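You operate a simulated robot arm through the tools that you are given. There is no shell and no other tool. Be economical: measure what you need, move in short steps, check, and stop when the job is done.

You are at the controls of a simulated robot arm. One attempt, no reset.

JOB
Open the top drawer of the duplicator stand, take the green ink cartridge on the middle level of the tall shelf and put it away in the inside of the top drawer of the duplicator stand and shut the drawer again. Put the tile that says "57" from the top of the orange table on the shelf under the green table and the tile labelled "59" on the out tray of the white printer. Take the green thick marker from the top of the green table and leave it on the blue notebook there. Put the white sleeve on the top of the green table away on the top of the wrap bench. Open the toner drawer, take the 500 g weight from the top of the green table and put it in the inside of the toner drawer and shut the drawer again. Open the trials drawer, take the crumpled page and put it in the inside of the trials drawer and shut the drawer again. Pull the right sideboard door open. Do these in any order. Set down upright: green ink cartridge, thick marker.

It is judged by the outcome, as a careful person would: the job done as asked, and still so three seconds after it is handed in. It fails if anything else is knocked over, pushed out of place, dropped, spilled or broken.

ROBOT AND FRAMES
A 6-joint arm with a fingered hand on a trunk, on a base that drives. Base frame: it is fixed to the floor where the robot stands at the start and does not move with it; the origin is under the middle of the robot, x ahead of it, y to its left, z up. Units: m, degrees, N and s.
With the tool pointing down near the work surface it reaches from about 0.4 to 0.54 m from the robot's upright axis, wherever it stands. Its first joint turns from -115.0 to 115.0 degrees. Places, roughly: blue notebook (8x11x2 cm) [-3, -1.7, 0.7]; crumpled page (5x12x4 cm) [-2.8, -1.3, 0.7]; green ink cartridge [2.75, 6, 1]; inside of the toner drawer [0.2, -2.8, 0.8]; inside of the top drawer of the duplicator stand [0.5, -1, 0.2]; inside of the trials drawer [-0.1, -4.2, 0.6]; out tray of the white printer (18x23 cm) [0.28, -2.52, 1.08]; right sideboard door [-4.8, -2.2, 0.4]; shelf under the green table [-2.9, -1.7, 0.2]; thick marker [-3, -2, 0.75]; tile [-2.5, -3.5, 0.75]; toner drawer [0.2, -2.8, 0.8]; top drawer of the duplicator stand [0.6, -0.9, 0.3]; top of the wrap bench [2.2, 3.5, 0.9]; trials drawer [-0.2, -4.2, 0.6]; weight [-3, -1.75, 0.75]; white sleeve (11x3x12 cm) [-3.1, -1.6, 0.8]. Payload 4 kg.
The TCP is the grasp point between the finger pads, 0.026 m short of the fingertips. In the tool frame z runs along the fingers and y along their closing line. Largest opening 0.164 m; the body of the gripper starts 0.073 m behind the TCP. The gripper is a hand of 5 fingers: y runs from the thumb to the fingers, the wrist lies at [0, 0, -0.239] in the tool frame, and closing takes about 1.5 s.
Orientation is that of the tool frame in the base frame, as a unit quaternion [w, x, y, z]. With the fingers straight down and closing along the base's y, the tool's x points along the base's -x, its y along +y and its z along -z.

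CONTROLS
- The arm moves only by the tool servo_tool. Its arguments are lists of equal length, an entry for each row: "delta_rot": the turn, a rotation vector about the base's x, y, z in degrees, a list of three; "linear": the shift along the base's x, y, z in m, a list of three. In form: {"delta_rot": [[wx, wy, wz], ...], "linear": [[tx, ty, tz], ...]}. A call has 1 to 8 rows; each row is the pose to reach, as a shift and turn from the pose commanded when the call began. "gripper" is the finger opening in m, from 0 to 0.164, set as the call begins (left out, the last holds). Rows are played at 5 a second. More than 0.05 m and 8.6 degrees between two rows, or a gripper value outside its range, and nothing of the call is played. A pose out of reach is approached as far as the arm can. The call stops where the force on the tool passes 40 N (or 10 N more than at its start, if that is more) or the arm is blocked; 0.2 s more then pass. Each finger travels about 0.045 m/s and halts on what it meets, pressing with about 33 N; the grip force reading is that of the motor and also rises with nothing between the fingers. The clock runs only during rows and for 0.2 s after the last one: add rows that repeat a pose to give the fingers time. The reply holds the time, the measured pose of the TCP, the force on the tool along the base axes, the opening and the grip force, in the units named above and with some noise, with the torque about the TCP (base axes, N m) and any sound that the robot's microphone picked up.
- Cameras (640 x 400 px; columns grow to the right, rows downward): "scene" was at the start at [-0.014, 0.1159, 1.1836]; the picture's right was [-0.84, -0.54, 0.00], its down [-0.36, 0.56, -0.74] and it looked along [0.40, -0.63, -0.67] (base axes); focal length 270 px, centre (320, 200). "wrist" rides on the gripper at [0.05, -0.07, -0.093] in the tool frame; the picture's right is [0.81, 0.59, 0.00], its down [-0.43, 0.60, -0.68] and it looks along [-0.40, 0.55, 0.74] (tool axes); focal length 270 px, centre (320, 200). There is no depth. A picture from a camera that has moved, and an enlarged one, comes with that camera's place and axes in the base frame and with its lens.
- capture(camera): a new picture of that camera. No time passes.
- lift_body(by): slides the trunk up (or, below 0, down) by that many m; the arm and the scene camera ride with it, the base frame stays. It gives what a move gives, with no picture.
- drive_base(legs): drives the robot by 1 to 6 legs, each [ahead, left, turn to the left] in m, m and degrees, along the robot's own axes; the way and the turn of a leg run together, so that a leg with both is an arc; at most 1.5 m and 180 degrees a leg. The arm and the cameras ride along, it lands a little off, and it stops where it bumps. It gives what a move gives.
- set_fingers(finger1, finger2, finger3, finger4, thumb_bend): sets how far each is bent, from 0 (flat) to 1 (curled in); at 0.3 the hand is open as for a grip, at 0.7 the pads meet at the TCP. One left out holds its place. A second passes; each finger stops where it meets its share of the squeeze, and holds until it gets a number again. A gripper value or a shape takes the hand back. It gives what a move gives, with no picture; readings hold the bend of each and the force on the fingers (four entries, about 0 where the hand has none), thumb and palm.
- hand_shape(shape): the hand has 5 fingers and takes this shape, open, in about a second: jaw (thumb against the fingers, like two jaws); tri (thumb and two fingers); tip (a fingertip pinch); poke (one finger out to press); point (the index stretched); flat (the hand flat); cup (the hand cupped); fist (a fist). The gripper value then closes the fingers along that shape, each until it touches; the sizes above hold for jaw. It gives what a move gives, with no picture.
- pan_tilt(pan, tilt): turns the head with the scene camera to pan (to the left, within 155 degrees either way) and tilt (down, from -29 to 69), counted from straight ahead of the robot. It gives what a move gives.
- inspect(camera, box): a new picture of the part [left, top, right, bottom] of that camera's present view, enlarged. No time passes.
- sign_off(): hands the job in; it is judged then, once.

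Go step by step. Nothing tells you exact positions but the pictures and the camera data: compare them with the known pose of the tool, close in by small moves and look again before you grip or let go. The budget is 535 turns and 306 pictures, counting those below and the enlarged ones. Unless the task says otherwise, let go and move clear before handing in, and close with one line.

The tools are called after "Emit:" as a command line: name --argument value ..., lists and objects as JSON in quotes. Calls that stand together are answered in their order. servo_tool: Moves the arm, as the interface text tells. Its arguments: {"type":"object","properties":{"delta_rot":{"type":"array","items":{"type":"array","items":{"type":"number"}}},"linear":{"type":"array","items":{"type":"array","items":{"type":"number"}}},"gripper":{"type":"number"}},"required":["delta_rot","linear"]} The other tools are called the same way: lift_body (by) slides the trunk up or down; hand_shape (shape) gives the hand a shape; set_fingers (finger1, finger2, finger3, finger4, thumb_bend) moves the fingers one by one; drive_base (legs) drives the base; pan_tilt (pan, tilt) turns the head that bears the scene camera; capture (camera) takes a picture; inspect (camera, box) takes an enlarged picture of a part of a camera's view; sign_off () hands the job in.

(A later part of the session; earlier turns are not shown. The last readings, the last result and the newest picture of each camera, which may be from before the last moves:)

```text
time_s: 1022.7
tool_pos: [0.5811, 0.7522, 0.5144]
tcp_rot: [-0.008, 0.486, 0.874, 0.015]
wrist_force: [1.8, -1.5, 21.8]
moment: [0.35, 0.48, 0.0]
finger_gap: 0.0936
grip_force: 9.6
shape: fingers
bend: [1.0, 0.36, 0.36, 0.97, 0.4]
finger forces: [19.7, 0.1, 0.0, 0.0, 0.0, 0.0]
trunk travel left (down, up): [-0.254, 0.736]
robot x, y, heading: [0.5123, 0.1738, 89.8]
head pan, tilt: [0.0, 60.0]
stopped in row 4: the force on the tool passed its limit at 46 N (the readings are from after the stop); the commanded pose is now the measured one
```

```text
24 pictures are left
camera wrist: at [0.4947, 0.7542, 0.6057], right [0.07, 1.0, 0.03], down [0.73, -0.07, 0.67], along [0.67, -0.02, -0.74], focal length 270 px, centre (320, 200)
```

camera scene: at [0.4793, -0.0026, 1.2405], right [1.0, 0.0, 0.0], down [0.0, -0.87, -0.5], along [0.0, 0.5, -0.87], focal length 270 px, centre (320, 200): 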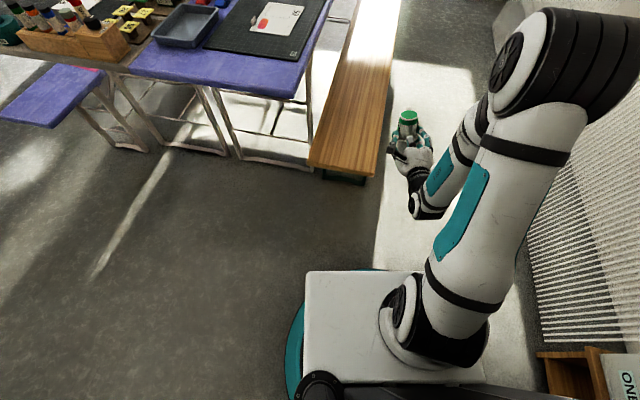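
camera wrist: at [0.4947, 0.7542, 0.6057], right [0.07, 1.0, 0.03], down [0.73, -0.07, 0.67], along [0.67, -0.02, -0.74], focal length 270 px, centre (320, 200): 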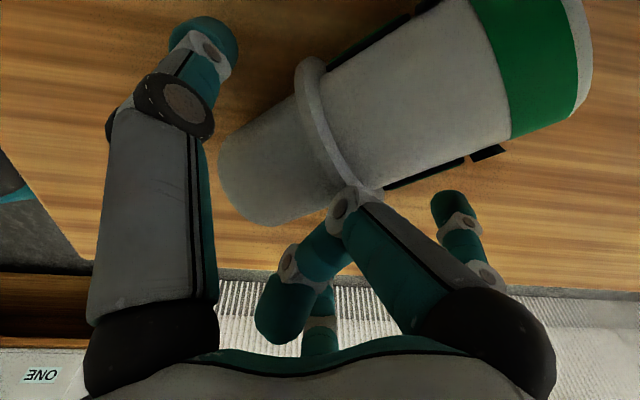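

Lower limit reached on the bottle top. Gripping the base end.

Emit:
servo_tool --delta_rot '[[0, 0, 0]]' --linear '[[0, 0, 0.002]]'

Emit:
set_fingers --finger2 0.85 --finger3 0.85 --thumb_bend 0.85

Emit:
servo_tool --delta_rot '[[0, 0, 0], [0, 0, 0], [0, 0, 0]]' --linear '[[0, 0, 0.015], [0, 0, 0.04], [0, 0, 0.07]]'

Emit:
capture --camera "wrist"

```text
time_s: 1023.1
tool_pos: [0.58, 0.7521, 0.5138]
tcp_rot: [-0.009, 0.485, 0.874, 0.012]
wrist_force: [1.7, -2.6, 20.1]
moment: [0.33, 0.45, -0.03]
finger_gap: 0.0937
grip_force: 9.8
shape: fingers
bend: [1.0, 0.36, 0.36, 0.97, 0.4]
finger forces: [19.8, 0.0, 0.0, 0.0, 0.0, 0.0]
trunk travel left (down, up): [-0.254, 0.736]
robot x, y, heading: [0.5117, 0.1696, 89.7]
head pan, tilt: [0.0, 60.0]
```

```text
time_s: 1024.1
tool_pos: [0.5795, 0.75, 0.5123]
tcp_rot: [-0.008, 0.485, 0.875, 0.012]
wrist_force: [0.4, -6.8, 22.2]
moment: [0.23, 0.5, 0.15]
finger_gap: 0.0768
grip_force: 31.2
shape: fingers
bend: [1.0, 0.63, 0.62, 0.96, 0.58]
finger forces: [24.6, 7.9, 7.2, 0.1, 22.9, 0.0]
trunk travel left (down, up): [-0.254, 0.736]
robot x, y, heading: [0.5098, 0.1726, 89.8]
head pan, tilt: [0.0, 60.0]
```

```text
time_s: 1024.9
tool_pos: [0.5801, 0.7492, 0.5812]
tcp_rot: [-0.008, 0.485, 0.875, 0.011]
wrist_force: [-0.3, 0.4, -1.8]
moment: [-0.04, -0.04, 0.0]
finger_gap: 0.0759
grip_force: 17.1
shape: fingers
bend: [1.0, 0.63, 0.63, 0.96, 0.58]
finger forces: [0.0, 8.4, 7.3, 0.0, 19.1, 0.0]
trunk travel left (down, up): [-0.254, 0.736]
robot x, y, heading: [0.51, 0.1712, 90.0]
head pan, tilt: [0.0, 60.0]
```

```text
23 pictures are left
camera wrist: at [0.4935, 0.7524, 0.6742], right [0.07, 1.0, 0.03], down [0.74, -0.07, 0.67], along [0.67, -0.03, -0.74], focal length 270 px, centre (320, 200)
```

wrist: 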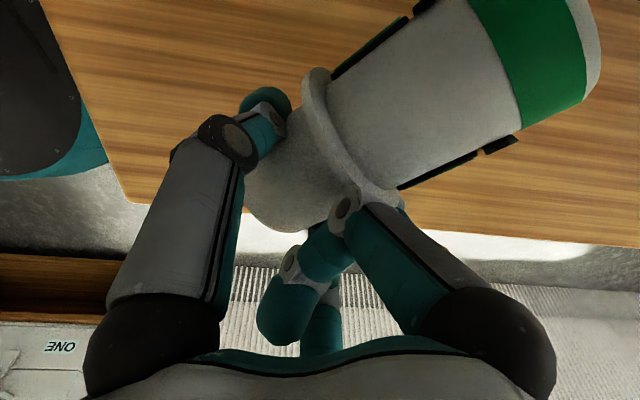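

Held. I'll shift it 7 cm right, lay it down, and regrip nearer the cap.

Emit:
servo_tool --delta_rot '[[0, 0, 0], [0, 0, 0], [0, 0, 0], [0, 0, 0], [0, 0, 0]]' --linear '[[0.035, -0.01, 0], [0.07, -0.02, 0], [0.07, -0.02, -0.03], [0.07, -0.02, -0.055], [0.07, -0.02, -0.066]]'

Emit:
set_fingers --finger2 0.36 --finger3 0.36 --thumb_bend 0.4

Emit:
servo_tool --delta_rot '[[0, 0, 0], [0, 0, 0], [0, 0, 0], [0, 0, 0], [0, 0, 0]]' --linear '[[0, 0, 0.04], [0, 0, 0.08], [-0.016, 0.025, 0.08], [-0.032, 0.05, 0.08], [-0.032, 0.05, 0.05]]'

Emit:
capture --camera "wrist"

```text
time_s: 1026.1
tool_pos: [0.6481, 0.7321, 0.5145]
tcp_rot: [-0.007, 0.484, 0.875, 0.011]
wrist_force: [-0.5, -1.0, -1.7]
moment: [-0.04, -0.06, -0.01]
finger_gap: 0.076
grip_force: 17.5
shape: fingers
bend: [1.0, 0.63, 0.63, 0.96, 0.58]
finger forces: [0.0, 8.3, 7.3, 0.1, 19.0, 0.0]
trunk travel left (down, up): [-0.254, 0.736]
robot x, y, heading: [0.5079, 0.1675, 89.8]
head pan, tilt: [0.0, 60.0]
```

```text
time_s: 1027.1
tool_pos: [0.6489, 0.7323, 0.5145]
tcp_rot: [-0.007, 0.485, 0.875, 0.01]
wrist_force: [1.2, 0.2, 0.8]
moment: [-0.01, -0.01, 0.0]
finger_gap: 0.0931
grip_force: 0.1
shape: fingers
bend: [1.0, 0.36, 0.36, 0.96, 0.4]
finger forces: [0.0, 0.0, 0.0, 0.0, 0.0, 0.1]
trunk travel left (down, up): [-0.254, 0.736]
robot x, y, heading: [0.5107, 0.1724, 90.0]
head pan, tilt: [0.0, 60.0]
```

```text
time_s: 1028.3
tool_pos: [0.6201, 0.7828, 0.5675]
tcp_rot: [-0.008, 0.485, 0.874, 0.011]
wrist_force: [0.4, 0.7, -0.4]
moment: [-0.03, -0.01, 0.01]
finger_gap: 0.0929
grip_force: 0.0
shape: fingers
bend: [1.0, 0.36, 0.36, 0.96, 0.4]
finger forces: [0.1, 0.0, 0.0, 0.1, 0.0, 0.1]
trunk travel left (down, up): [-0.254, 0.736]
robot x, y, heading: [0.5108, 0.1707, 89.8]
head pan, tilt: [0.0, 60.0]
```

```text
22 pictures are left
camera wrist: at [0.534, 0.7848, 0.6599], right [0.07, 1.0, 0.03], down [0.74, -0.07, 0.67], along [0.67, -0.03, -0.74], focal length 270 px, centre (320, 200)
```

wrist: 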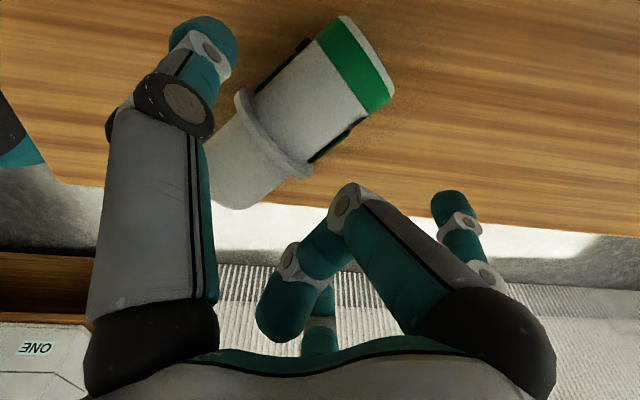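

Well aligned between flange and cap. Lowering, gripping and lifting.

Emit:
servo_tool --delta_rot '[[0, 0, 0], [0, 0, 0], [0, 0, 0]]' --linear '[[0, 0, -0.025], [0, 0, -0.04], [0, 0, -0.051]]'

Emit:
set_fingers --finger2 0.85 --finger3 0.85 --thumb_bend 0.85

Emit:
servo_tool --delta_rot '[[0, 0, 0], [0, 0, 0], [0, 0, 0]]' --linear '[[0, 0, 0.02], [0, 0, 0.05], [0, 0, 0.08]]'

Emit:
lift_body --by 0.2

Emit:
servo_tool --delta_rot '[[6.95, 4.35, 0], [13.9, 8.7, 0], [20.9, 13.05, 0], [27.8, 17.4, 0], [34.75, 21.75, 0], [41.7, 26.1, 0], [48.7, 30.5, 0], [55.6, 34.8, 0]]' --linear '[[0, 0, 0], [0, 0, 0], [0, 0, 0], [0, 0, 0], [0, 0, 0], [0, 0, 0], [0, 0, 0], [0, 0, 0]]'

Emit:
servo_tool --delta_rot '[[6.95, 4.35, 0], [13.9, 8.7, 0], [18.5, 11.6, 0], [18.5, 11.6, 0]]' --linear '[[0, 0, 0], [0, 0, 0], [0, 0, 0], [0, 0, 0]]'

```text
time_s: 1029.1
tool_pos: [0.6199, 0.7841, 0.5219]
tcp_rot: [-0.009, 0.486, 0.874, 0.016]
wrist_force: [3.0, 0.9, 34.7]
moment: [-0.59, -0.08, 0.03]
finger_gap: 0.0946
grip_force: 22.8
shape: fingers
bend: [1.0, 0.36, 0.36, 0.96, 0.4]
finger forces: [0.0, 0.0, 0.0, 45.9, 0.1, 0.0]
trunk travel left (down, up): [-0.254, 0.736]
robot x, y, heading: [0.5128, 0.1705, 89.9]
head pan, tilt: [0.0, 60.0]
```

```text
time_s: 1029.6
tool_pos: [0.6179, 0.7843, 0.5212]
tcp_rot: [-0.009, 0.483, 0.875, 0.015]
wrist_force: [0.0, 0.4, 20.4]
moment: [-0.54, 0.06, 0.06]
finger_gap: 0.0809
grip_force: 38.3
shape: fingers
bend: [1.0, 0.64, 0.64, 0.97, 0.56]
finger forces: [0.0, 8.5, 8.6, 37.4, 22.3, 0.0]
trunk travel left (down, up): [-0.254, 0.736]
robot x, y, heading: [0.5132, 0.1727, 89.8]
head pan, tilt: [0.0, 60.0]
stopped: the force on the tool passed its limit at 45 N (the readings are from after the stop); the commanded pose is now the measured one
```

```text
time_s: 1030.4
tool_pos: [0.6176, 0.7823, 0.6005]
tcp_rot: [-0.009, 0.484, 0.875, 0.012]
wrist_force: [0.6, 0.2, -1.5]
moment: [0.01, 0.0, 0.0]
finger_gap: 0.0793
grip_force: 19.5
shape: fingers
bend: [1.0, 0.64, 0.64, 0.96, 0.56]
finger forces: [0.0, 9.8, 9.1, 0.1, 20.6, 0.0]
trunk travel left (down, up): [-0.254, 0.736]
robot x, y, heading: [0.5099, 0.1705, 90.2]
head pan, tilt: [0.0, 60.0]
```

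```text
time_s: 1032.6
tool_pos: [0.6183, 0.7824, 0.8001]
tcp_rot: [-0.009, 0.484, 0.875, 0.012]
wrist_force: [-0.2, 0.4, -1.4]
moment: [0.03, 0.01, 0.01]
finger_gap: 0.0792
grip_force: 19.8
shape: fingers
bend: [1.0, 0.64, 0.64, 0.96, 0.56]
finger forces: [0.0, 9.8, 9.1, 0.0, 20.7, 0.1]
trunk travel left (down, up): [-0.454, 0.536]
robot x, y, heading: [0.5113, 0.1706, 89.9]
head pan, tilt: [0.0, 60.0]
```

```text
time_s: 1034.4
tool_pos: [0.6187, 0.7826, 0.8005]
tcp_rot: [-0.481, 0.407, 0.727, 0.273]
wrist_force: [0.0, 0.0, -2.3]
moment: [-0.04, -0.02, 0.01]
finger_gap: 0.0794
grip_force: 18.7
shape: fingers
bend: [1.0, 0.64, 0.64, 0.96, 0.56]
finger forces: [0.1, 9.5, 9.0, 0.0, 19.6, 0.0]
trunk travel left (down, up): [-0.454, 0.536]
robot x, y, heading: [0.5096, 0.1725, 89.7]
head pan, tilt: [0.0, 60.0]
```

```text
time_s: 1035.4
tool_pos: [0.6177, 0.7832, 0.8006]
tcp_rot: [-0.608, 0.351, 0.624, 0.343]
wrist_force: [0.7, -0.7, -2.0]
moment: [-0.03, -0.02, -0.03]
finger_gap: 0.0792
grip_force: 18.8
shape: fingers
bend: [1.0, 0.64, 0.64, 0.96, 0.56]
finger forces: [0.1, 9.4, 9.0, 0.0, 19.4, 0.0]
trunk travel left (down, up): [-0.454, 0.536]
robot x, y, heading: [0.512, 0.1718, 90.0]
head pan, tilt: [0.0, 60.0]
```

Pitched 88° with no limit. Checking the cartridge's uprightness.

Emit:
inspect --camera "scene" --box '[340, 20, 540, 160]'

Emit:
capture --camera "wrist"

```text
2.86 times, centred on (440, 90) of scene
camera zoom: at [0.326, 0.1799, 1.3887], right [1.0, 0.0, 0.0], down [0.0, -0.87, -0.5], along [0.0, 0.5, -0.87], focal length 771 px, centre (-23, 514)
```

zoom: 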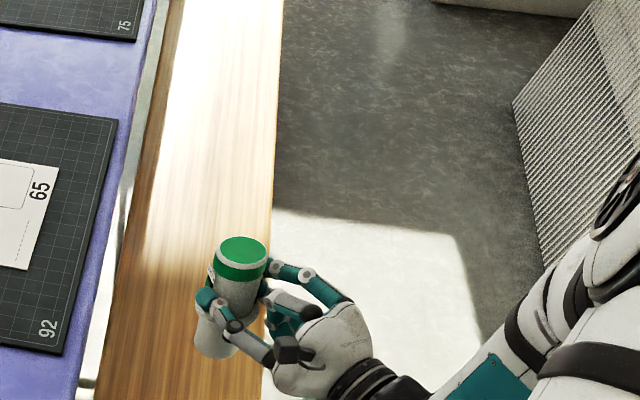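

```text
20 pictures are left
camera wrist: at [0.6063, 0.6673, 0.8517], right [0.49, 0.32, 0.81], down [0.87, -0.28, -0.42], along [0.09, 0.91, -0.42], focal length 270 px, centre (320, 200)
```

wrist: 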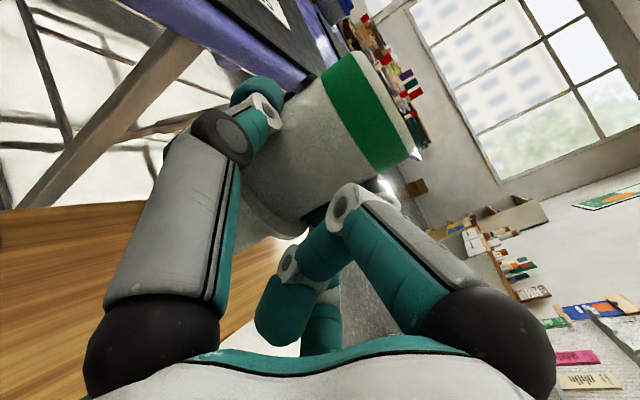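

It leans about 9–10° away from the hand. Pitching that much more.

Emit:
servo_tool --delta_rot '[[4, 2.5, 0], [7.8, 4.9, 0], [7.8, 4.9, 0]]' --linear '[[0, 0, 0], [0, 0, 0], [0, 0, 0]]'

Emit:
inspect --camera "scene" --box '[370, 80, 470, 160]'

```text
time_s: 1036.2
tool_pos: [0.6181, 0.7816, 0.8011]
tcp_rot: [-0.609, 0.35, 0.624, 0.342]
wrist_force: [1.0, 0.3, -2.0]
moment: [-0.02, -0.03, -0.01]
finger_gap: 0.0793
grip_force: 18.4
shape: fingers
bend: [1.0, 0.64, 0.64, 0.96, 0.56]
finger forces: [0.0, 9.4, 9.1, 0.0, 19.4, 0.0]
out of reach, approached as far as the arm can: row 1, 2, 3
trunk travel left (down, up): [-0.454, 0.536]
robot x, y, heading: [0.5086, 0.1771, 89.9]
head pan, tilt: [0.0, 60.0]
```

```text
5.00 times, centred on (420, 120) of scene
camera zoom: at [0.326, 0.1798, 1.3887], right [1.0, 0.0, 0.0], down [0.0, -0.87, -0.5], along [0.0, 0.5, -0.87], focal length 1350 px, centre (-180, 600)
```

zoom: 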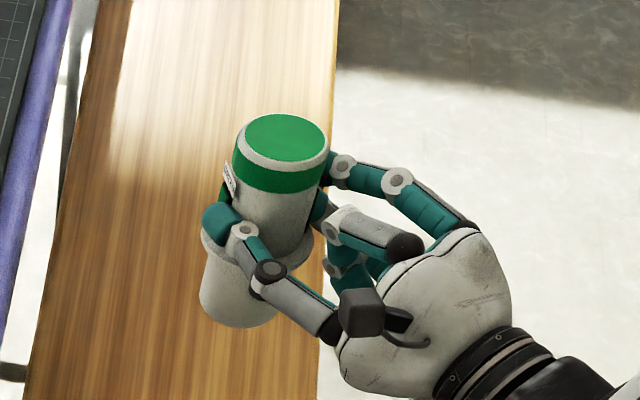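

That's the limit; a 10° lean will self-right once the base is pressed on the bench and the fingers open. Lowering to contact.

Emit:
lift_body --by -0.235

Emit:
servo_tool --delta_rot '[[0, 0, 0], [0, 0, 0], [0, 0, 0], [0, 0, 0], [0, 0, 0], [0, 0, 0], [0, 0, 0], [0, 0, 0]]' --linear '[[0, 0, -0.005], [0, 0, -0.01], [0, 0, -0.015], [0, 0, -0.02], [0, 0, -0.025], [0, 0, -0.03], [0, 0, -0.035], [0, 0, -0.04]]'

Emit:
inspect --camera "scene" --box '[350, 80, 490, 190]'

```text
time_s: 1038.6
tool_pos: [0.6186, 0.783, 0.5654]
tcp_rot: [-0.608, 0.351, 0.624, 0.343]
wrist_force: [0.0, -0.6, -2.0]
moment: [-0.01, -0.05, 0.03]
finger_gap: 0.0792
grip_force: 18.6
shape: fingers
bend: [1.0, 0.64, 0.64, 0.96, 0.56]
finger forces: [0.0, 9.4, 8.9, 0.0, 19.5, 0.1]
trunk travel left (down, up): [-0.219, 0.771]
robot x, y, heading: [0.5081, 0.1724, 89.6]
head pan, tilt: [0.0, 60.0]
```

```text
time_s: 1040.5
tool_pos: [0.618, 0.7891, 0.5373]
tcp_rot: [-0.608, 0.349, 0.624, 0.344]
wrist_force: [-1.3, -2.9, 19.7]
moment: [0.08, 0.39, 0.09]
finger_gap: 0.0806
grip_force: 21.8
shape: fingers
bend: [1.0, 0.64, 0.66, 0.96, 0.56]
finger forces: [0.1, 10.1, 10.5, 0.0, 22.7, 0.1]
out of reach, approached as far as the arm can: row 5, 6, 7, 8
trunk travel left (down, up): [-0.219, 0.771]
robot x, y, heading: [0.5087, 0.1738, 89.9]
head pan, tilt: [0.0, 60.0]
stopped in row 8: the force on the tool passed its limit at 41 N (the readings are from after the stop); the commanded pose is now the measured one
```

```text
3.64 times, centred on (420, 135) of scene
camera zoom: at [0.3257, 0.1779, 1.1533], right [1.0, 0.0, 0.0], down [0.0, -0.87, -0.5], along [0.0, 0.5, -0.87], focal length 982 px, centre (-44, 436)
```

zoom: 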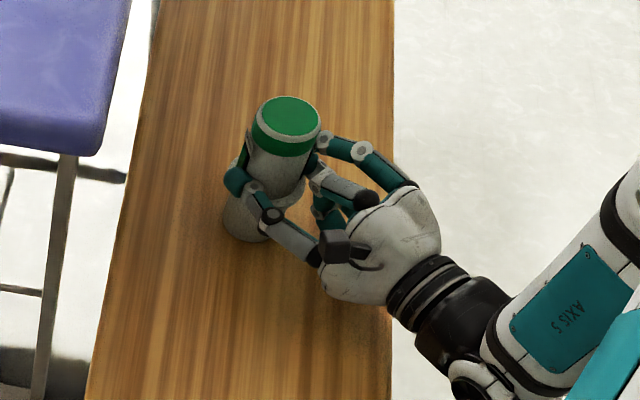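

The load goes through the cartridge: its base is on the bench. Opening slightly.

Emit:
set_fingers --finger2 0.58 --finger3 0.58 --thumb_bend 0.5

Emit:
inspect --camera "scene" --box '[350, 80, 490, 190]'

```text
time_s: 1041.5
tool_pos: [0.6179, 0.7895, 0.533]
tcp_rot: [-0.605, 0.353, 0.626, 0.343]
wrist_force: [-0.4, -0.4, 0.2]
moment: [-0.03, 0.05, 0.01]
finger_gap: 0.0821
grip_force: 0.3
shape: fingers
bend: [1.0, 0.57, 0.57, 0.96, 0.5]
finger forces: [0.0, 0.0, 0.0, 0.1, 0.5, 0.0]
trunk travel left (down, up): [-0.219, 0.771]
robot x, y, heading: [0.5096, 0.1723, 89.7]
head pan, tilt: [0.0, 60.0]
```

```text
3.64 times, centred on (420, 135) of scene
camera zoom: at [0.3261, 0.1796, 1.1536], right [1.0, 0.0, 0.0], down [0.0, -0.87, -0.5], along [0.0, 0.5, -0.87], focal length 982 px, centre (-44, 436)
```

zoom: 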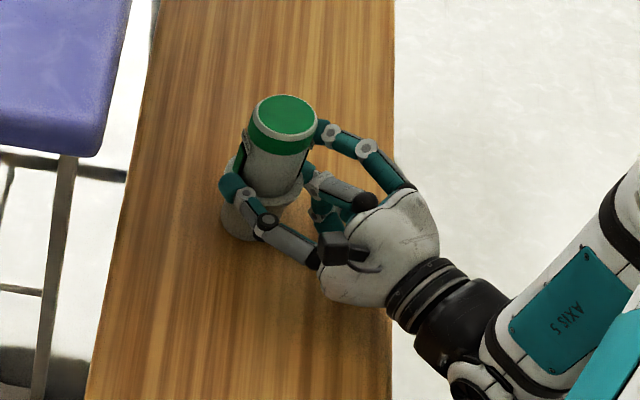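

It stands upright by itself. Opening wide and withdrawing straight back.

Emit:
set_fingers --finger2 0.28 --finger3 0.28 --thumb_bend 0.28

Emit:
servo_tool --delta_rot '[[0, 0, 0], [0, 0, 0], [0, 0, 0], [0, 0, 0]]' --linear '[[0.018, -0.03, 0], [0.036, -0.06, 0], [0.054, -0.09, 0], [0.072, -0.12, 0.01]]'

Emit:
lift_body --by 0.3

Emit:
capture --camera "scene"

```text
time_s: 1042.5
tool_pos: [0.6176, 0.79, 0.5335]
tcp_rot: [-0.605, 0.353, 0.626, 0.343]
wrist_force: [0.6, -0.3, -0.1]
moment: [-0.01, -0.02, 0.0]
finger_gap: 0.1063
grip_force: 0.0
shape: fingers
bend: [1.0, 0.28, 0.28, 0.96, 0.28]
finger forces: [0.1, 0.0, 0.0, 0.1, 0.0, 0.0]
trunk travel left (down, up): [-0.219, 0.771]
robot x, y, heading: [0.5113, 0.1746, 89.7]
head pan, tilt: [0.0, 60.0]
```

```text
time_s: 1043.5
tool_pos: [0.6796, 0.694, 0.5517]
tcp_rot: [-0.578, 0.371, 0.646, 0.334]
wrist_force: [-0.3, 0.4, 1.6]
moment: [0.03, 0.0, 0.0]
finger_gap: 0.1063
grip_force: 0.1
shape: fingers
bend: [1.0, 0.28, 0.28, 0.96, 0.28]
finger forces: [0.0, 0.1, 0.1, 0.0, 0.1, 0.1]
out of reach, approached as far as the arm can: row 1, 2, 3, 4
trunk travel left (down, up): [-0.219, 0.771]
robot x, y, heading: [0.5113, 0.1725, 90.0]
head pan, tilt: [0.0, 60.0]
```

```text
time_s: 1046.5
tool_pos: [0.6803, 0.696, 0.8544]
tcp_rot: [-0.578, 0.371, 0.645, 0.335]
wrist_force: [-0.7, 0.9, 0.4]
moment: [0.01, -0.02, 0.01]
finger_gap: 0.1067
grip_force: 0.0
shape: fingers
bend: [1.0, 0.28, 0.28, 0.96, 0.28]
finger forces: [0.1, 0.0, 0.0, 0.1, 0.0, 0.0]
trunk travel left (down, up): [-0.519, 0.471]
robot x, y, heading: [0.5116, 0.1724, 89.9]
head pan, tilt: [0.0, 60.0]
```

```text
16 pictures are left
camera scene: at [0.3261, 0.1797, 1.4536], right [1.0, 0.0, 0.0], down [0.0, -0.87, -0.5], along [0.0, 0.5, -0.87], focal length 270 px, centre (320, 200)
```

scene: 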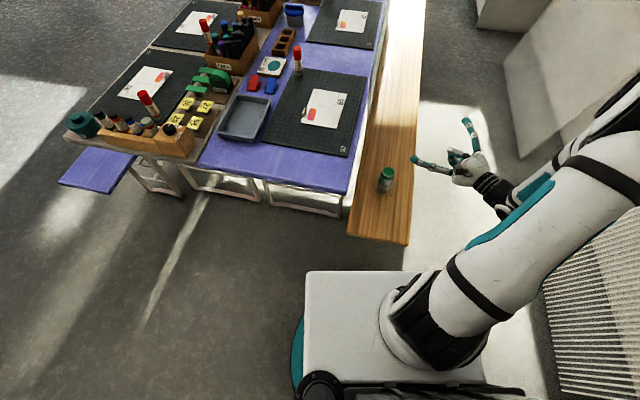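

The cartridge stands upright on the bench. Now I'll make the hand vertical above it for a top grip.

Emit:
servo_tool --delta_rot '[[-7.19, -4.3, 0.15], [-14.4, -8.6, 0.3], [-21.6, -12.9, 0.45], [-28.8, -17.2, 0.6], [-35.95, -21.5, 0.75]]' --linear '[[-0.01, 0.01, 0], [-0.02, 0.02, 0], [-0.03, 0.035, 0], [-0.04, 0.045, 0], [-0.045, 0.05, 0]]'

Emit:
servo_tool --delta_rot '[[-7.19, -4.3, 0.15], [-14.4, -8.6, 0.3], [-21.6, -12.9, 0.45], [-28.8, -17.2, 0.6], [-35.95, -21.5, 0.75], [-35.95, -21.5, 0.75]]' --linear '[[-0.01, 0.01, -0.01], [-0.02, 0.02, -0.02], [-0.03, 0.03, -0.03], [-0.035, 0.04, -0.04], [-0.038, 0.044, -0.05], [-0.038, 0.044, -0.05]]'

Emit:
hand_shape --shape "jaw"

Emit:
capture --camera "wrist"

```text
time_s: 1047.7
tool_pos: [0.6348, 0.7449, 0.8532]
tcp_rot: [-0.309, 0.457, 0.814, 0.179]
wrist_force: [-0.1, 0.5, 0.4]
moment: [0.02, 0.03, 0.0]
finger_gap: 0.1062
grip_force: 0.0
shape: fingers
bend: [1.0, 0.28, 0.28, 0.96, 0.28]
finger forces: [0.0, 0.1, 0.1, 0.0, 0.0, 0.0]
trunk travel left (down, up): [-0.519, 0.471]
robot x, y, heading: [0.5086, 0.1741, 89.9]
head pan, tilt: [0.0, 60.0]
```

```text
time_s: 1049.1
tool_pos: [0.5979, 0.7885, 0.8025]
tcp_rot: [0.0, 0.485, 0.875, -0.003]
wrist_force: [-0.6, 0.2, -0.6]
moment: [-0.03, -0.02, -0.02]
finger_gap: 0.1064
grip_force: 0.1
shape: fingers
bend: [1.0, 0.28, 0.28, 0.96, 0.28]
finger forces: [0.0, 0.0, 0.0, 0.0, 0.0, 0.0]
trunk travel left (down, up): [-0.519, 0.471]
robot x, y, heading: [0.5113, 0.1705, 89.8]
head pan, tilt: [0.0, 60.0]
```

```text
time_s: 1050.0
tool_pos: [0.5981, 0.7887, 0.8026]
tcp_rot: [-0.001, 0.485, 0.874, -0.002]
wrist_force: [0.0, -0.6, 0.9]
moment: [0.04, 0.01, 0.01]
finger_gap: 0.1641
grip_force: 0.1
shape: jaw
bend: [0.3, 0.3, 0.3, 0.3, 0.3]
finger forces: [0.0, 0.0, 0.0, 0.0, 0.0, 0.0]
trunk travel left (down, up): [-0.519, 0.471]
robot x, y, heading: [0.5062, 0.171, 90.0]
head pan, tilt: [0.0, 60.0]
```

```text
15 pictures are left
camera wrist: at [0.5119, 0.7933, 0.8944], right [0.07, 1.0, 0.0], down [0.74, -0.05, 0.68], along [0.67, -0.05, -0.74], focal length 270 px, centre (320, 200)
```

wrist: 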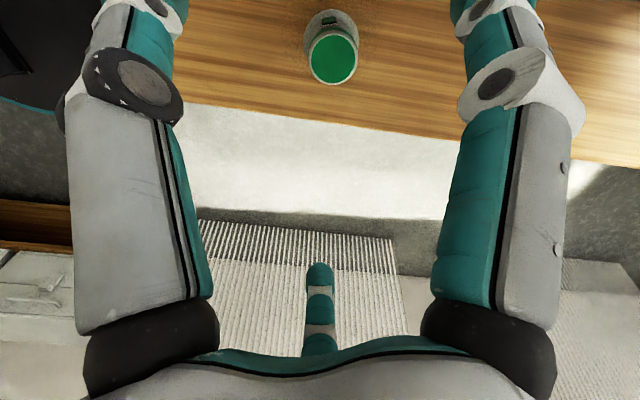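

Cap centre at (0.594, 0.800). Shifting 1 cm and lowering over it.

Emit:
servo_tool --delta_rot '[[0, 0, 0]]' --linear '[[-0.004, 0.011, 0]]'

Emit:
lift_body --by -0.2

Emit:
servo_tool --delta_rot '[[0, 0, 0], [0, 0, 0]]' --linear '[[0, 0, -0.015], [0, 0, -0.03]]'

Emit:
capture --camera "wrist"

```text
time_s: 1050.4
tool_pos: [0.5925, 0.7995, 0.8032]
tcp_rot: [-0.001, 0.485, 0.874, -0.001]
wrist_force: [0.2, 0.4, -0.3]
moment: [0.0, 0.03, -0.02]
finger_gap: 0.164
grip_force: 0.0
shape: jaw
bend: [0.3, 0.3, 0.3, 0.3, 0.3]
finger forces: [0.0, 0.1, 0.1, 0.0, 0.1, 0.1]
trunk travel left (down, up): [-0.519, 0.471]
robot x, y, heading: [0.5098, 0.1721, 90.0]
head pan, tilt: [0.0, 60.0]
```

```text
time_s: 1052.5
tool_pos: [0.5925, 0.7989, 0.6031]
tcp_rot: [0.0, 0.484, 0.875, -0.002]
wrist_force: [-0.2, 0.5, -1.9]
moment: [-0.02, -0.01, 0.01]
finger_gap: 0.1642
grip_force: 0.1
shape: jaw
bend: [0.3, 0.3, 0.3, 0.3, 0.3]
finger forces: [0.1, 0.0, 0.1, 0.0, 0.0, 0.0]
trunk travel left (down, up): [-0.319, 0.671]
robot x, y, heading: [0.5094, 0.1728, 90.0]
head pan, tilt: [0.0, 60.0]
```

```text
time_s: 1053.1
tool_pos: [0.5937, 0.7983, 0.5731]
tcp_rot: [-0.001, 0.484, 0.875, -0.002]
wrist_force: [0.4, 0.0, 0.3]
moment: [-0.02, -0.02, 0.03]
finger_gap: 0.1641
grip_force: 0.0
shape: jaw
bend: [0.3, 0.3, 0.3, 0.3, 0.3]
finger forces: [0.0, 0.1, 0.1, 0.1, 0.0, 0.1]
trunk travel left (down, up): [-0.319, 0.671]
robot x, y, heading: [0.5078, 0.1743, 90.1]
head pan, tilt: [0.0, 60.0]
```

```text
14 pictures are left
camera wrist: at [0.5082, 0.8039, 0.6649], right [0.07, 1.0, 0.0], down [0.74, -0.05, 0.68], along [0.67, -0.05, -0.74], focal length 270 px, centre (320, 200)
```

wrist: 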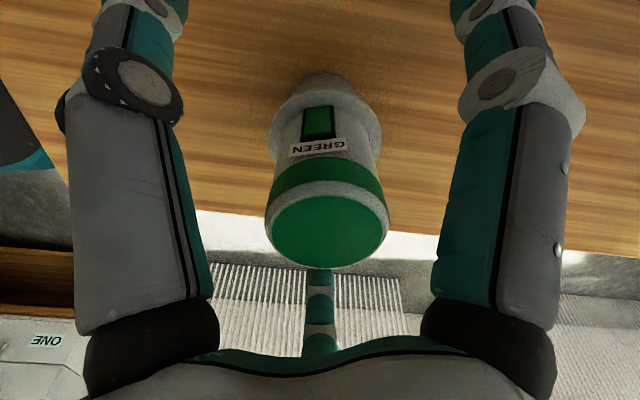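

Centred. Closing all five fingers around it and lifting.

Emit:
set_fingers --finger1 0.8 --finger2 0.8 --finger3 0.8 --finger4 0.8 --thumb_bend 0.8

Emit:
servo_tool --delta_rot '[[0, 0, 0], [0, 0, 0], [0, 0, 0]]' --linear '[[0, 0, 0.015], [0, 0, 0.04], [0, 0, 0.08]]'

Emit:
capture --camera "wrist"

```text
time_s: 1054.1
tool_pos: [0.5947, 0.7988, 0.574]
tcp_rot: [-0.001, 0.485, 0.874, -0.002]
wrist_force: [-1.1, -1.9, 5.4]
moment: [-0.01, -0.01, -0.03]
finger_gap: 0.0202
grip_force: 32.8
shape: fingers
bend: [0.6, 0.57, 0.58, 0.61, 0.63]
finger forces: [9.0, 12.2, 12.3, 9.0, 24.2, 0.0]
trunk travel left (down, up): [-0.319, 0.671]
robot x, y, heading: [0.5087, 0.1676, 89.7]
head pan, tilt: [0.0, 60.0]
```

```text
time_s: 1054.9
tool_pos: [0.5928, 0.7984, 0.6548]
tcp_rot: [-0.001, 0.485, 0.875, -0.001]
wrist_force: [-0.4, 0.6, -1.5]
moment: [-0.01, 0.02, -0.01]
finger_gap: 0.02
grip_force: 32.3
shape: fingers
bend: [0.6, 0.57, 0.58, 0.61, 0.63]
finger forces: [8.7, 12.3, 12.3, 8.6, 23.1, 0.0]
trunk travel left (down, up): [-0.319, 0.671]
robot x, y, heading: [0.5111, 0.1683, 90.1]
head pan, tilt: [0.0, 60.0]
```

```text
13 pictures are left
camera wrist: at [0.5084, 0.8038, 0.7461], right [0.07, 1.0, 0.0], down [0.74, -0.05, 0.68], along [0.67, -0.05, -0.74], focal length 270 px, centre (320, 200)
```

wrist: 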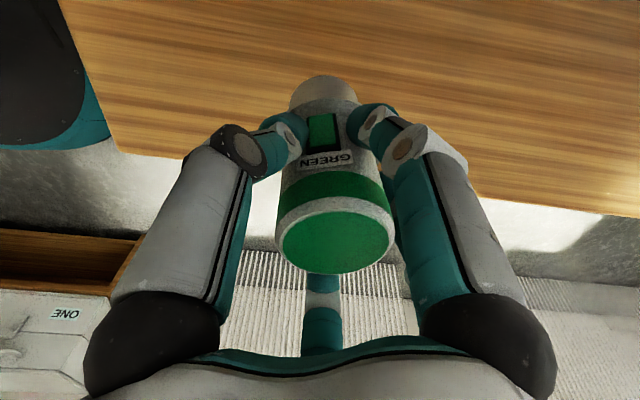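

Gripped from above, perfectly upright. Raising, backing off the bench and turning round to the drawer.

Emit:
lift_body --by 0.25

Emit:
drive_base --legs '[[-0.13, 0, 0], [0, 0, 90], [0, 0, 90]]'

Emit:
capture --camera "scene"

```text
time_s: 1057.5
tool_pos: [0.5947, 0.799, 0.9042]
tcp_rot: [-0.001, 0.485, 0.875, -0.001]
wrist_force: [0.1, 0.2, -2.4]
moment: [0.01, -0.01, -0.02]
finger_gap: 0.0198
grip_force: 32.5
shape: fingers
bend: [0.6, 0.57, 0.58, 0.61, 0.63]
finger forces: [8.6, 12.3, 12.3, 8.5, 23.1, 0.1]
trunk travel left (down, up): [-0.569, 0.421]
robot x, y, heading: [0.5102, 0.1715, 90.0]
head pan, tilt: [0.0, 60.0]
```

```text
time_s: 1066.4
tool_pos: [0.4214, -0.5856, 0.9054]
tcp_rot: [-0.002, 0.872, -0.49, 0.001]
wrist_force: [-0.1, 0.2, -1.3]
moment: [0.03, 0.03, -0.02]
finger_gap: 0.0194
grip_force: 32.4
shape: fingers
bend: [0.6, 0.57, 0.58, 0.61, 0.63]
finger forces: [8.6, 12.2, 12.4, 7.9, 22.8, 0.0]
trunk travel left (down, up): [-0.569, 0.421]
robot x, y, heading: [0.5118, 0.04, -90.6]
head pan, tilt: [0.0, 60.0]
```

```text
12 pictures are left
camera scene: at [0.6966, 0.0331, 1.5036], right [-1.0, 0.01, 0.0], down [0.01, 0.87, -0.5], along [-0.01, -0.5, -0.87], focal length 270 px, centre (320, 200)
```

scene: 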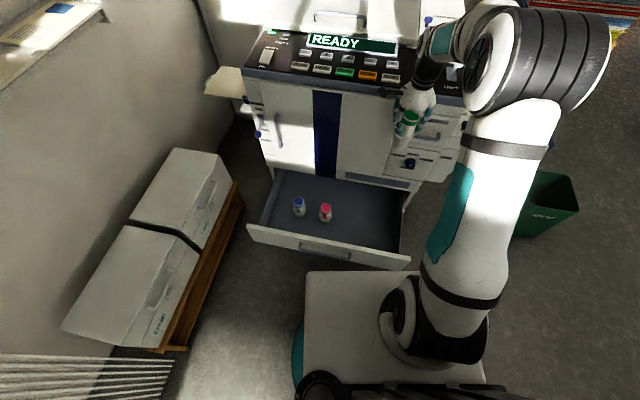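

Drawer space at the right is clear. Centring over (0.45, -0.565) and lowering.

Emit:
drive_base --legs '[[-0.02, 0.03, 0]]'

Emit:
lift_body --by -0.4

Emit:
lift_body --by -0.11

Emit:
inspect --camera "scene" --box '[240, 60, 480, 220]'

```text
time_s: 1067.3
tool_pos: [0.4511, -0.565, 0.9051]
tcp_rot: [-0.001, 0.873, -0.489, 0.001]
wrist_force: [0.3, -0.2, -1.9]
moment: [-0.03, -0.01, -0.01]
finger_gap: 0.0192
grip_force: 31.4
shape: fingers
bend: [0.6, 0.57, 0.58, 0.61, 0.63]
finger forces: [8.6, 12.2, 12.3, 7.9, 22.7, 0.0]
trunk travel left (down, up): [-0.569, 0.421]
robot x, y, heading: [0.5412, 0.0618, -90.4]
head pan, tilt: [0.0, 60.0]
```

```text
time_s: 1071.1
tool_pos: [0.4506, -0.566, 0.5046]
tcp_rot: [-0.001, 0.872, -0.489, 0.002]
wrist_force: [-0.2, 0.2, -1.8]
moment: [-0.01, -0.03, -0.04]
finger_gap: 0.0195
grip_force: 31.4
shape: fingers
bend: [0.6, 0.57, 0.58, 0.61, 0.63]
finger forces: [8.5, 12.2, 12.3, 7.9, 22.9, 0.0]
trunk travel left (down, up): [-0.169, 0.821]
robot x, y, heading: [0.5437, 0.0613, -90.4]
head pan, tilt: [0.0, 60.0]
```

```text
time_s: 1072.5
tool_pos: [0.45, -0.5658, 0.3944]
tcp_rot: [-0.001, 0.873, -0.489, 0.001]
wrist_force: [0.0, -0.4, -1.1]
moment: [-0.01, -0.03, 0.0]
finger_gap: 0.0191
grip_force: 31.4
shape: fingers
bend: [0.6, 0.57, 0.58, 0.61, 0.63]
finger forces: [8.6, 12.2, 12.2, 7.9, 22.8, 0.1]
trunk travel left (down, up): [-0.059, 0.931]
robot x, y, heading: [0.5378, 0.0624, -90.6]
head pan, tilt: [0.0, 60.0]
```

```text
2.50 times, centred on (360, 140) of scene
camera zoom: at [0.727, 0.0529, 0.9937], right [-1.0, 0.01, 0.0], down [0.01, 0.87, -0.5], along [-0.01, -0.5, -0.87], focal length 675 px, centre (220, 350)
```

zoom: 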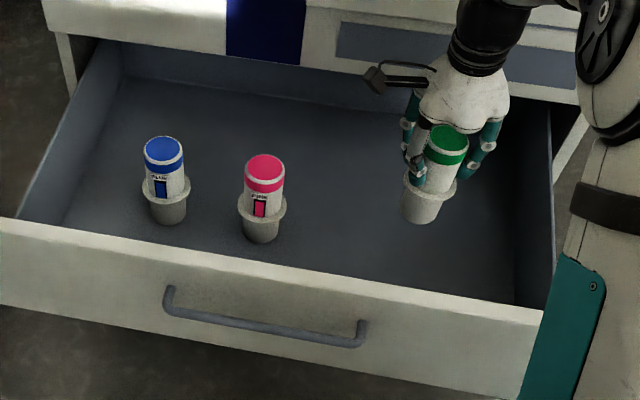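

Perfect view: upright and in line. Lowering the last few cm until contact.

Emit:
servo_tool --delta_rot '[[0, 0, 0], [0, 0, 0], [0, 0, 0], [0, 0, 0], [0, 0, 0]]' --linear '[[0, 0, -0.008], [0, 0, -0.016], [0, 0, -0.022], [0, 0, -0.027], [0, 0, -0.031]]'

Emit:
servo_tool --delta_rot '[[0, 0, 0], [0, 0, 0], [0, 0, 0], [0, 0, 0]]' --linear '[[0, 0, -0.003], [0, 0, -0.006], [0, 0, -0.009], [0, 0, -0.012]]'

```text
time_s: 1073.8
tool_pos: [0.4519, -0.5664, 0.3635]
tcp_rot: [-0.002, 0.872, -0.489, 0.001]
wrist_force: [0.2, 0.5, -1.9]
moment: [0.01, -0.02, 0.02]
finger_gap: 0.0195
grip_force: 32.6
shape: fingers
bend: [0.6, 0.57, 0.58, 0.61, 0.63]
finger forces: [8.6, 12.1, 12.4, 7.9, 22.7, 0.0]
trunk travel left (down, up): [-0.059, 0.931]
robot x, y, heading: [0.5415, 0.0595, -90.6]
head pan, tilt: [0.0, 60.0]
```

```text
time_s: 1074.8
tool_pos: [0.4494, -0.5652, 0.3519]
tcp_rot: [0.0, 0.873, -0.488, 0.001]
wrist_force: [1.0, 0.4, -1.2]
moment: [0.02, -0.04, -0.01]
finger_gap: 0.0193
grip_force: 32.2
shape: fingers
bend: [0.6, 0.57, 0.58, 0.61, 0.63]
finger forces: [8.7, 12.2, 12.2, 7.9, 22.8, 0.0]
trunk travel left (down, up): [-0.059, 0.931]
robot x, y, heading: [0.5402, 0.0566, -90.6]
head pan, tilt: [0.0, 60.0]
```

Emit:
servo_tool --delta_rot '[[0, 0, 0], [0, 0, 0], [0, 0, 0], [0, 0, 0], [0, 0, 0]]' --linear '[[0, 0, -0.003], [0, 0, -0.006], [0, 0, -0.009], [0, 0, -0.012], [0, 0, -0.015]]'

```text
time_s: 1076.0
tool_pos: [0.4512, -0.5652, 0.3367]
tcp_rot: [-0.002, 0.872, -0.489, 0.001]
wrist_force: [0.1, -0.3, -1.1]
moment: [0.01, -0.04, -0.01]
finger_gap: 0.0194
grip_force: 32.2
shape: fingers
bend: [0.6, 0.57, 0.58, 0.61, 0.63]
finger forces: [8.6, 12.2, 12.3, 7.9, 22.9, 0.0]
trunk travel left (down, up): [-0.059, 0.931]
robot x, y, heading: [0.542, 0.0584, -90.7]
head pan, tilt: [0.0, 60.0]
```

Emit:
servo_tool --delta_rot '[[0, 0, 0], [0, 0, 0], [0, 0, 0], [0, 0, 0], [0, 0, 0]]' --linear '[[0, 0, -0.003], [0, 0, -0.006], [0, 0, -0.009], [0, 0, -0.012], [0, 0, -0.015]]'

Emit:
inspect --camera "scene" --box '[240, 60, 480, 220]'

```text
time_s: 1077.0
tool_pos: [0.4529, -0.5691, 0.3314]
tcp_rot: [0.006, 0.873, -0.487, 0.003]
wrist_force: [0.8, -1.0, 18.4]
moment: [-0.23, 0.22, 0.02]
finger_gap: 0.0192
grip_force: 35.6
shape: fingers
bend: [0.6, 0.57, 0.57, 0.61, 0.64]
finger forces: [10.3, 13.4, 13.6, 9.4, 23.9, 0.1]
trunk travel left (down, up): [-0.059, 0.931]
robot x, y, heading: [0.541, 0.0614, -90.4]
head pan, tilt: [0.0, 60.0]
stopped in row 5: the force on the tool passed its limit at 43 N (the readings are from after the stop); the commanded pose is now the measured one
```

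```text
2.50 times, centred on (360, 140) of scene
camera zoom: at [0.7274, 0.0541, 0.9934], right [-1.0, 0.01, 0.0], down [0.01, 0.87, -0.5], along [-0.01, -0.5, -0.87], focal length 675 px, centre (220, 350)
```

zoom: 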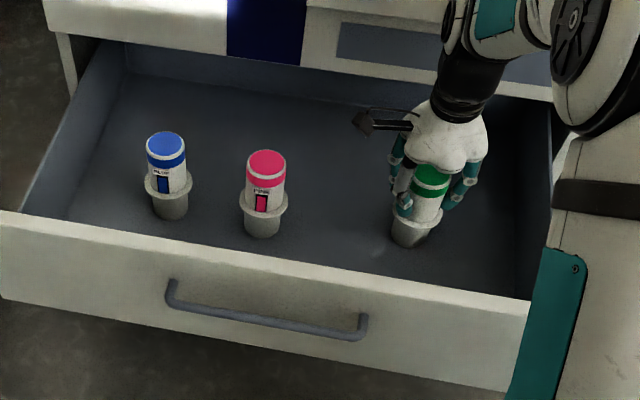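

On the drawer floor, upright. Easing the pressure, releasing all fingers, and rising straight up.

Emit:
servo_tool --delta_rot '[[0, 0, 0]]' --linear '[[0, 0.002, 0.003]]'

Emit:
set_fingers --finger1 0.42 --finger2 0.42 --finger3 0.42 --finger4 0.42 --thumb_bend 0.45

Emit:
lift_body --by 0.25

Emit:
inspect --camera "scene" --box '[220, 60, 480, 240]'

```text
time_s: 1077.4
tool_pos: [0.4528, -0.5658, 0.3328]
tcp_rot: [0.003, 0.872, -0.489, 0.002]
wrist_force: [1.3, -0.9, 11.9]
moment: [-0.27, 0.24, 0.04]
finger_gap: 0.0194
grip_force: 34.3
shape: fingers
bend: [0.6, 0.57, 0.57, 0.61, 0.64]
finger forces: [9.9, 13.2, 13.2, 9.0, 23.2, 0.0]
trunk travel left (down, up): [-0.059, 0.931]
robot x, y, heading: [0.5419, 0.0633, -90.7]
head pan, tilt: [0.0, 60.0]
```

```text
time_s: 1078.4
tool_pos: [0.4529, -0.5656, 0.3321]
tcp_rot: [0.002, 0.872, -0.489, 0.002]
wrist_force: [-0.6, 0.6, 0.5]
moment: [0.02, 0.02, -0.01]
finger_gap: 0.0584
grip_force: 0.0
shape: fingers
bend: [0.42, 0.42, 0.42, 0.42, 0.45]
finger forces: [0.0, 0.0, 0.1, 0.1, 0.0, 0.1]
trunk travel left (down, up): [-0.059, 0.931]
robot x, y, heading: [0.54, 0.0626, -90.4]
head pan, tilt: [0.0, 60.0]
```

```text
time_s: 1081.0
tool_pos: [0.4538, -0.5661, 0.5824]
tcp_rot: [0.003, 0.873, -0.489, 0.003]
wrist_force: [-1.3, -0.6, 0.5]
moment: [-0.02, -0.01, 0.03]
finger_gap: 0.0582
grip_force: 0.1
shape: fingers
bend: [0.42, 0.42, 0.42, 0.42, 0.45]
finger forces: [0.0, 0.0, 0.0, 0.0, 0.0, 0.0]
trunk travel left (down, up): [-0.309, 0.681]
robot x, y, heading: [0.543, 0.0627, -90.6]
head pan, tilt: [0.0, 60.0]
```

```text
2.22 times, centred on (350, 150) of scene
camera zoom: at [0.7271, 0.053, 1.2436], right [-1.0, 0.01, 0.0], down [0.01, 0.87, -0.5], along [-0.01, -0.5, -0.87], focal length 600 px, centre (253, 311)
```

zoom: 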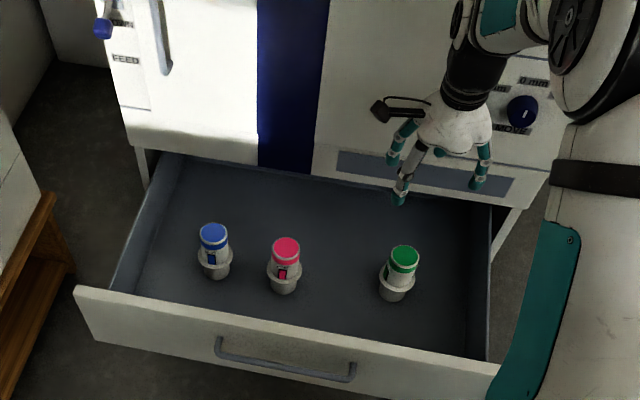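

The green cartridge stands upright beside the others. Now I'll bring the closed hand in front of the drawer and push it shut slowly.

Emit:
servo_tool --delta_rot '[[0, 0, 0], [-8, 0, 0], [-16, 0, 0], [-24, 0, 0], [-32, 0, 0], [-32, 0, 0], [-32, 0, 0]]' --linear '[[0, 0.03, 0.03], [0, 0.06, 0.03], [0, 0.06, 0.03], [0, 0.06, 0.03], [0, 0.06, 0.03], [0, 0.06, 0.03], [0, 0.06, 0.03]]' --gripper 0.0

Emit:
drive_base --legs '[[-0.18, 0.13, 0]]'

Emit:
lift_body --by -0.27

Emit:
capture --camera "scene"

```text
time_s: 1082.5
tool_pos: [0.4547, -0.507, 0.6115]
tcp_rot: [0.23, 0.842, -0.47, 0.133]
wrist_force: [0.1, -0.2, -0.2]
moment: [-0.01, 0.01, -0.02]
finger_gap: 0.0209
grip_force: 0.2
shape: jaw
bend: [0.59, 0.59, 0.59, 0.59, 0.7]
finger forces: [0.0, 0.0, 0.0, 0.0, 0.1, 0.0]
trunk travel left (down, up): [-0.309, 0.681]
robot x, y, heading: [0.5427, 0.0629, -90.6]
head pan, tilt: [0.0, 60.0]
```

```text
time_s: 1084.2
tool_pos: [0.5835, -0.3251, 0.6121]
tcp_rot: [0.229, 0.842, -0.47, 0.133]
wrist_force: [0.7, 0.8, -0.4]
moment: [-0.02, 0.03, 0.01]
finger_gap: 0.0
grip_force: 33.1
shape: jaw
bend: [0.7, 0.7, 0.7, 0.7, 0.7]
finger forces: [0.1, 0.0, 0.1, 0.0, 0.0, 0.0]
trunk travel left (down, up): [-0.309, 0.681]
robot x, y, heading: [0.6701, 0.241, -90.7]
head pan, tilt: [0.0, 60.0]
```

```text
time_s: 1087.0
tool_pos: [0.5845, -0.3251, 0.3422]
tcp_rot: [0.229, 0.842, -0.47, 0.134]
wrist_force: [0.0, -0.3, 0.1]
moment: [-0.01, 0.0, 0.0]
finger_gap: 0.0001
grip_force: 32.8
shape: jaw
bend: [0.7, 0.7, 0.7, 0.7, 0.7]
finger forces: [0.0, 0.0, 0.0, 0.0, 0.0, 0.0]
trunk travel left (down, up): [-0.039, 0.951]
robot x, y, heading: [0.6711, 0.2422, -90.6]
head pan, tilt: [0.0, 60.0]
```

```text
8 pictures are left
camera scene: at [0.8563, 0.2348, 0.9736], right [-1.0, 0.01, 0.0], down [0.01, 0.87, -0.5], along [-0.01, -0.5, -0.87], focal length 270 px, centre (320, 200)
```

scene: 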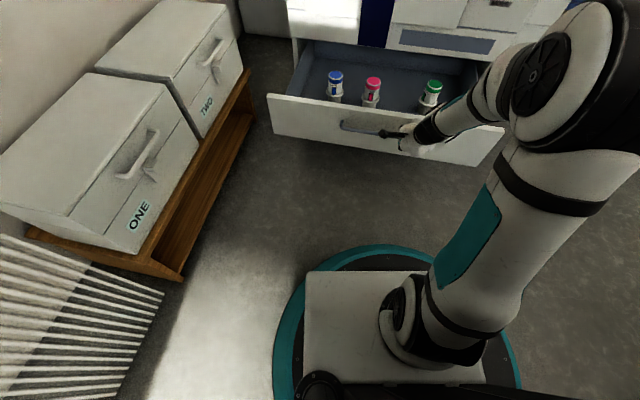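

The hand is right at the handle. Pushing in a smooth stroke.

Emit:
lift_body --by -0.02

Emit:
drive_base --legs '[[0.26, 0, 0]]'

Emit:
capture --camera "scene"

```text
time_s: 1087.7
tool_pos: [0.5853, -0.3249, 0.3235]
tcp_rot: [0.229, 0.842, -0.469, 0.134]
wrist_force: [-0.4, 0.5, -0.8]
moment: [-0.01, -0.03, -0.01]
finger_gap: 0.0002
grip_force: 32.7
shape: jaw
bend: [0.7, 0.7, 0.7, 0.7, 0.7]
finger forces: [0.0, 0.1, 0.0, 0.0, 0.0, 0.0]
trunk travel left (down, up): [-0.019, 0.971]
robot x, y, heading: [0.6669, 0.2467, -90.8]
head pan, tilt: [0.0, 60.0]
```

```text
time_s: 1089.5
tool_pos: [0.5799, -0.5842, 0.3226]
tcp_rot: [0.229, 0.841, -0.471, 0.133]
wrist_force: [0.0, 0.6, 0.2]
moment: [-0.02, 0.0, -0.03]
finger_gap: 0.0
grip_force: 32.6
shape: jaw
bend: [0.7, 0.7, 0.7, 0.7, 0.7]
finger forces: [0.1, 0.0, 0.1, 0.1, 0.0, 0.1]
trunk travel left (down, up): [-0.019, 0.971]
robot x, y, heading: [0.6666, -0.0161, -90.9]
head pan, tilt: [0.0, 60.0]
```

```text
7 pictures are left
camera scene: at [0.8533, -0.0258, 0.9536], right [-1.0, 0.01, 0.0], down [0.01, 0.87, -0.5], along [-0.01, -0.5, -0.87], focal length 270 px, centre (320, 200)
```

scene: 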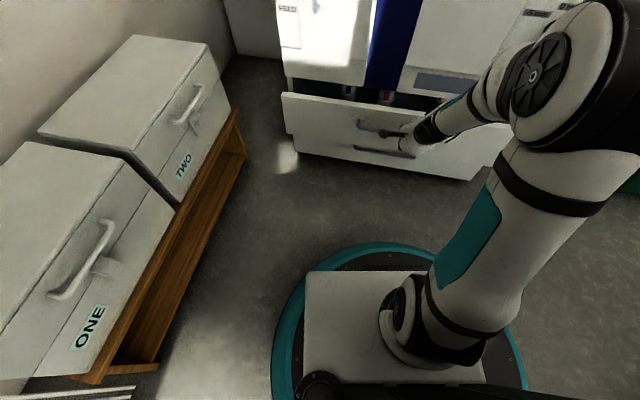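

Emit:
drive_base --legs '[[0.07, 0, 0]]'

Emit:
drive_base --legs '[[0.05, 0, 0]]'

Emit:
capture --camera "scene"

```text
time_s: 1090.6
tool_pos: [0.5815, -0.6576, 0.3224]
tcp_rot: [0.23, 0.842, -0.47, 0.134]
wrist_force: [1.5, 4.1, 0.1]
moment: [-0.04, 0.01, -0.02]
finger_gap: 0.0002
grip_force: 32.8
shape: jaw
bend: [0.7, 0.7, 0.7, 0.7, 0.7]
finger forces: [0.0, 3.2, 0.0, 0.0, 0.0, 0.0]
trunk travel left (down, up): [-0.019, 0.971]
robot x, y, heading: [0.6659, -0.0873, -90.8]
head pan, tilt: [0.0, 60.0]
```

```text
time_s: 1091.4
tool_pos: [0.5836, -0.6648, 0.3164]
tcp_rot: [0.218, 0.845, -0.47, 0.134]
wrist_force: [2.5, 6.7, 0.6]
moment: [-0.05, 0.03, -0.04]
finger_gap: 0.0
grip_force: 33.2
shape: jaw
bend: [0.7, 0.7, 0.7, 0.7, 0.7]
finger forces: [0.0, 7.8, 0.1, 0.0, 0.0, 0.0]
trunk travel left (down, up): [-0.019, 0.971]
robot x, y, heading: [0.6665, -0.1054, -90.5]
head pan, tilt: [0.0, 60.0]
stopped in leg 1: the force on the tool passed its limit at 63 N (the readings are from after the stop); the commanded pose is now the measured one
```

```text
6 pictures are left
camera scene: at [0.8525, -0.1113, 0.9537], right [-1.0, 0.01, 0.0], down [0.01, 0.87, -0.5], along [-0.01, -0.5, -0.87], focal length 270 px, centre (320, 200)
```

scene: 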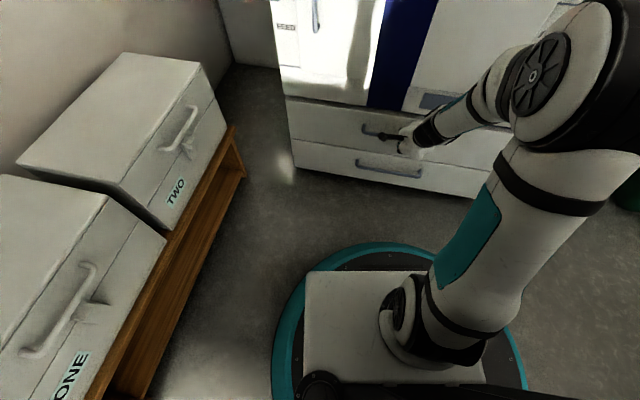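

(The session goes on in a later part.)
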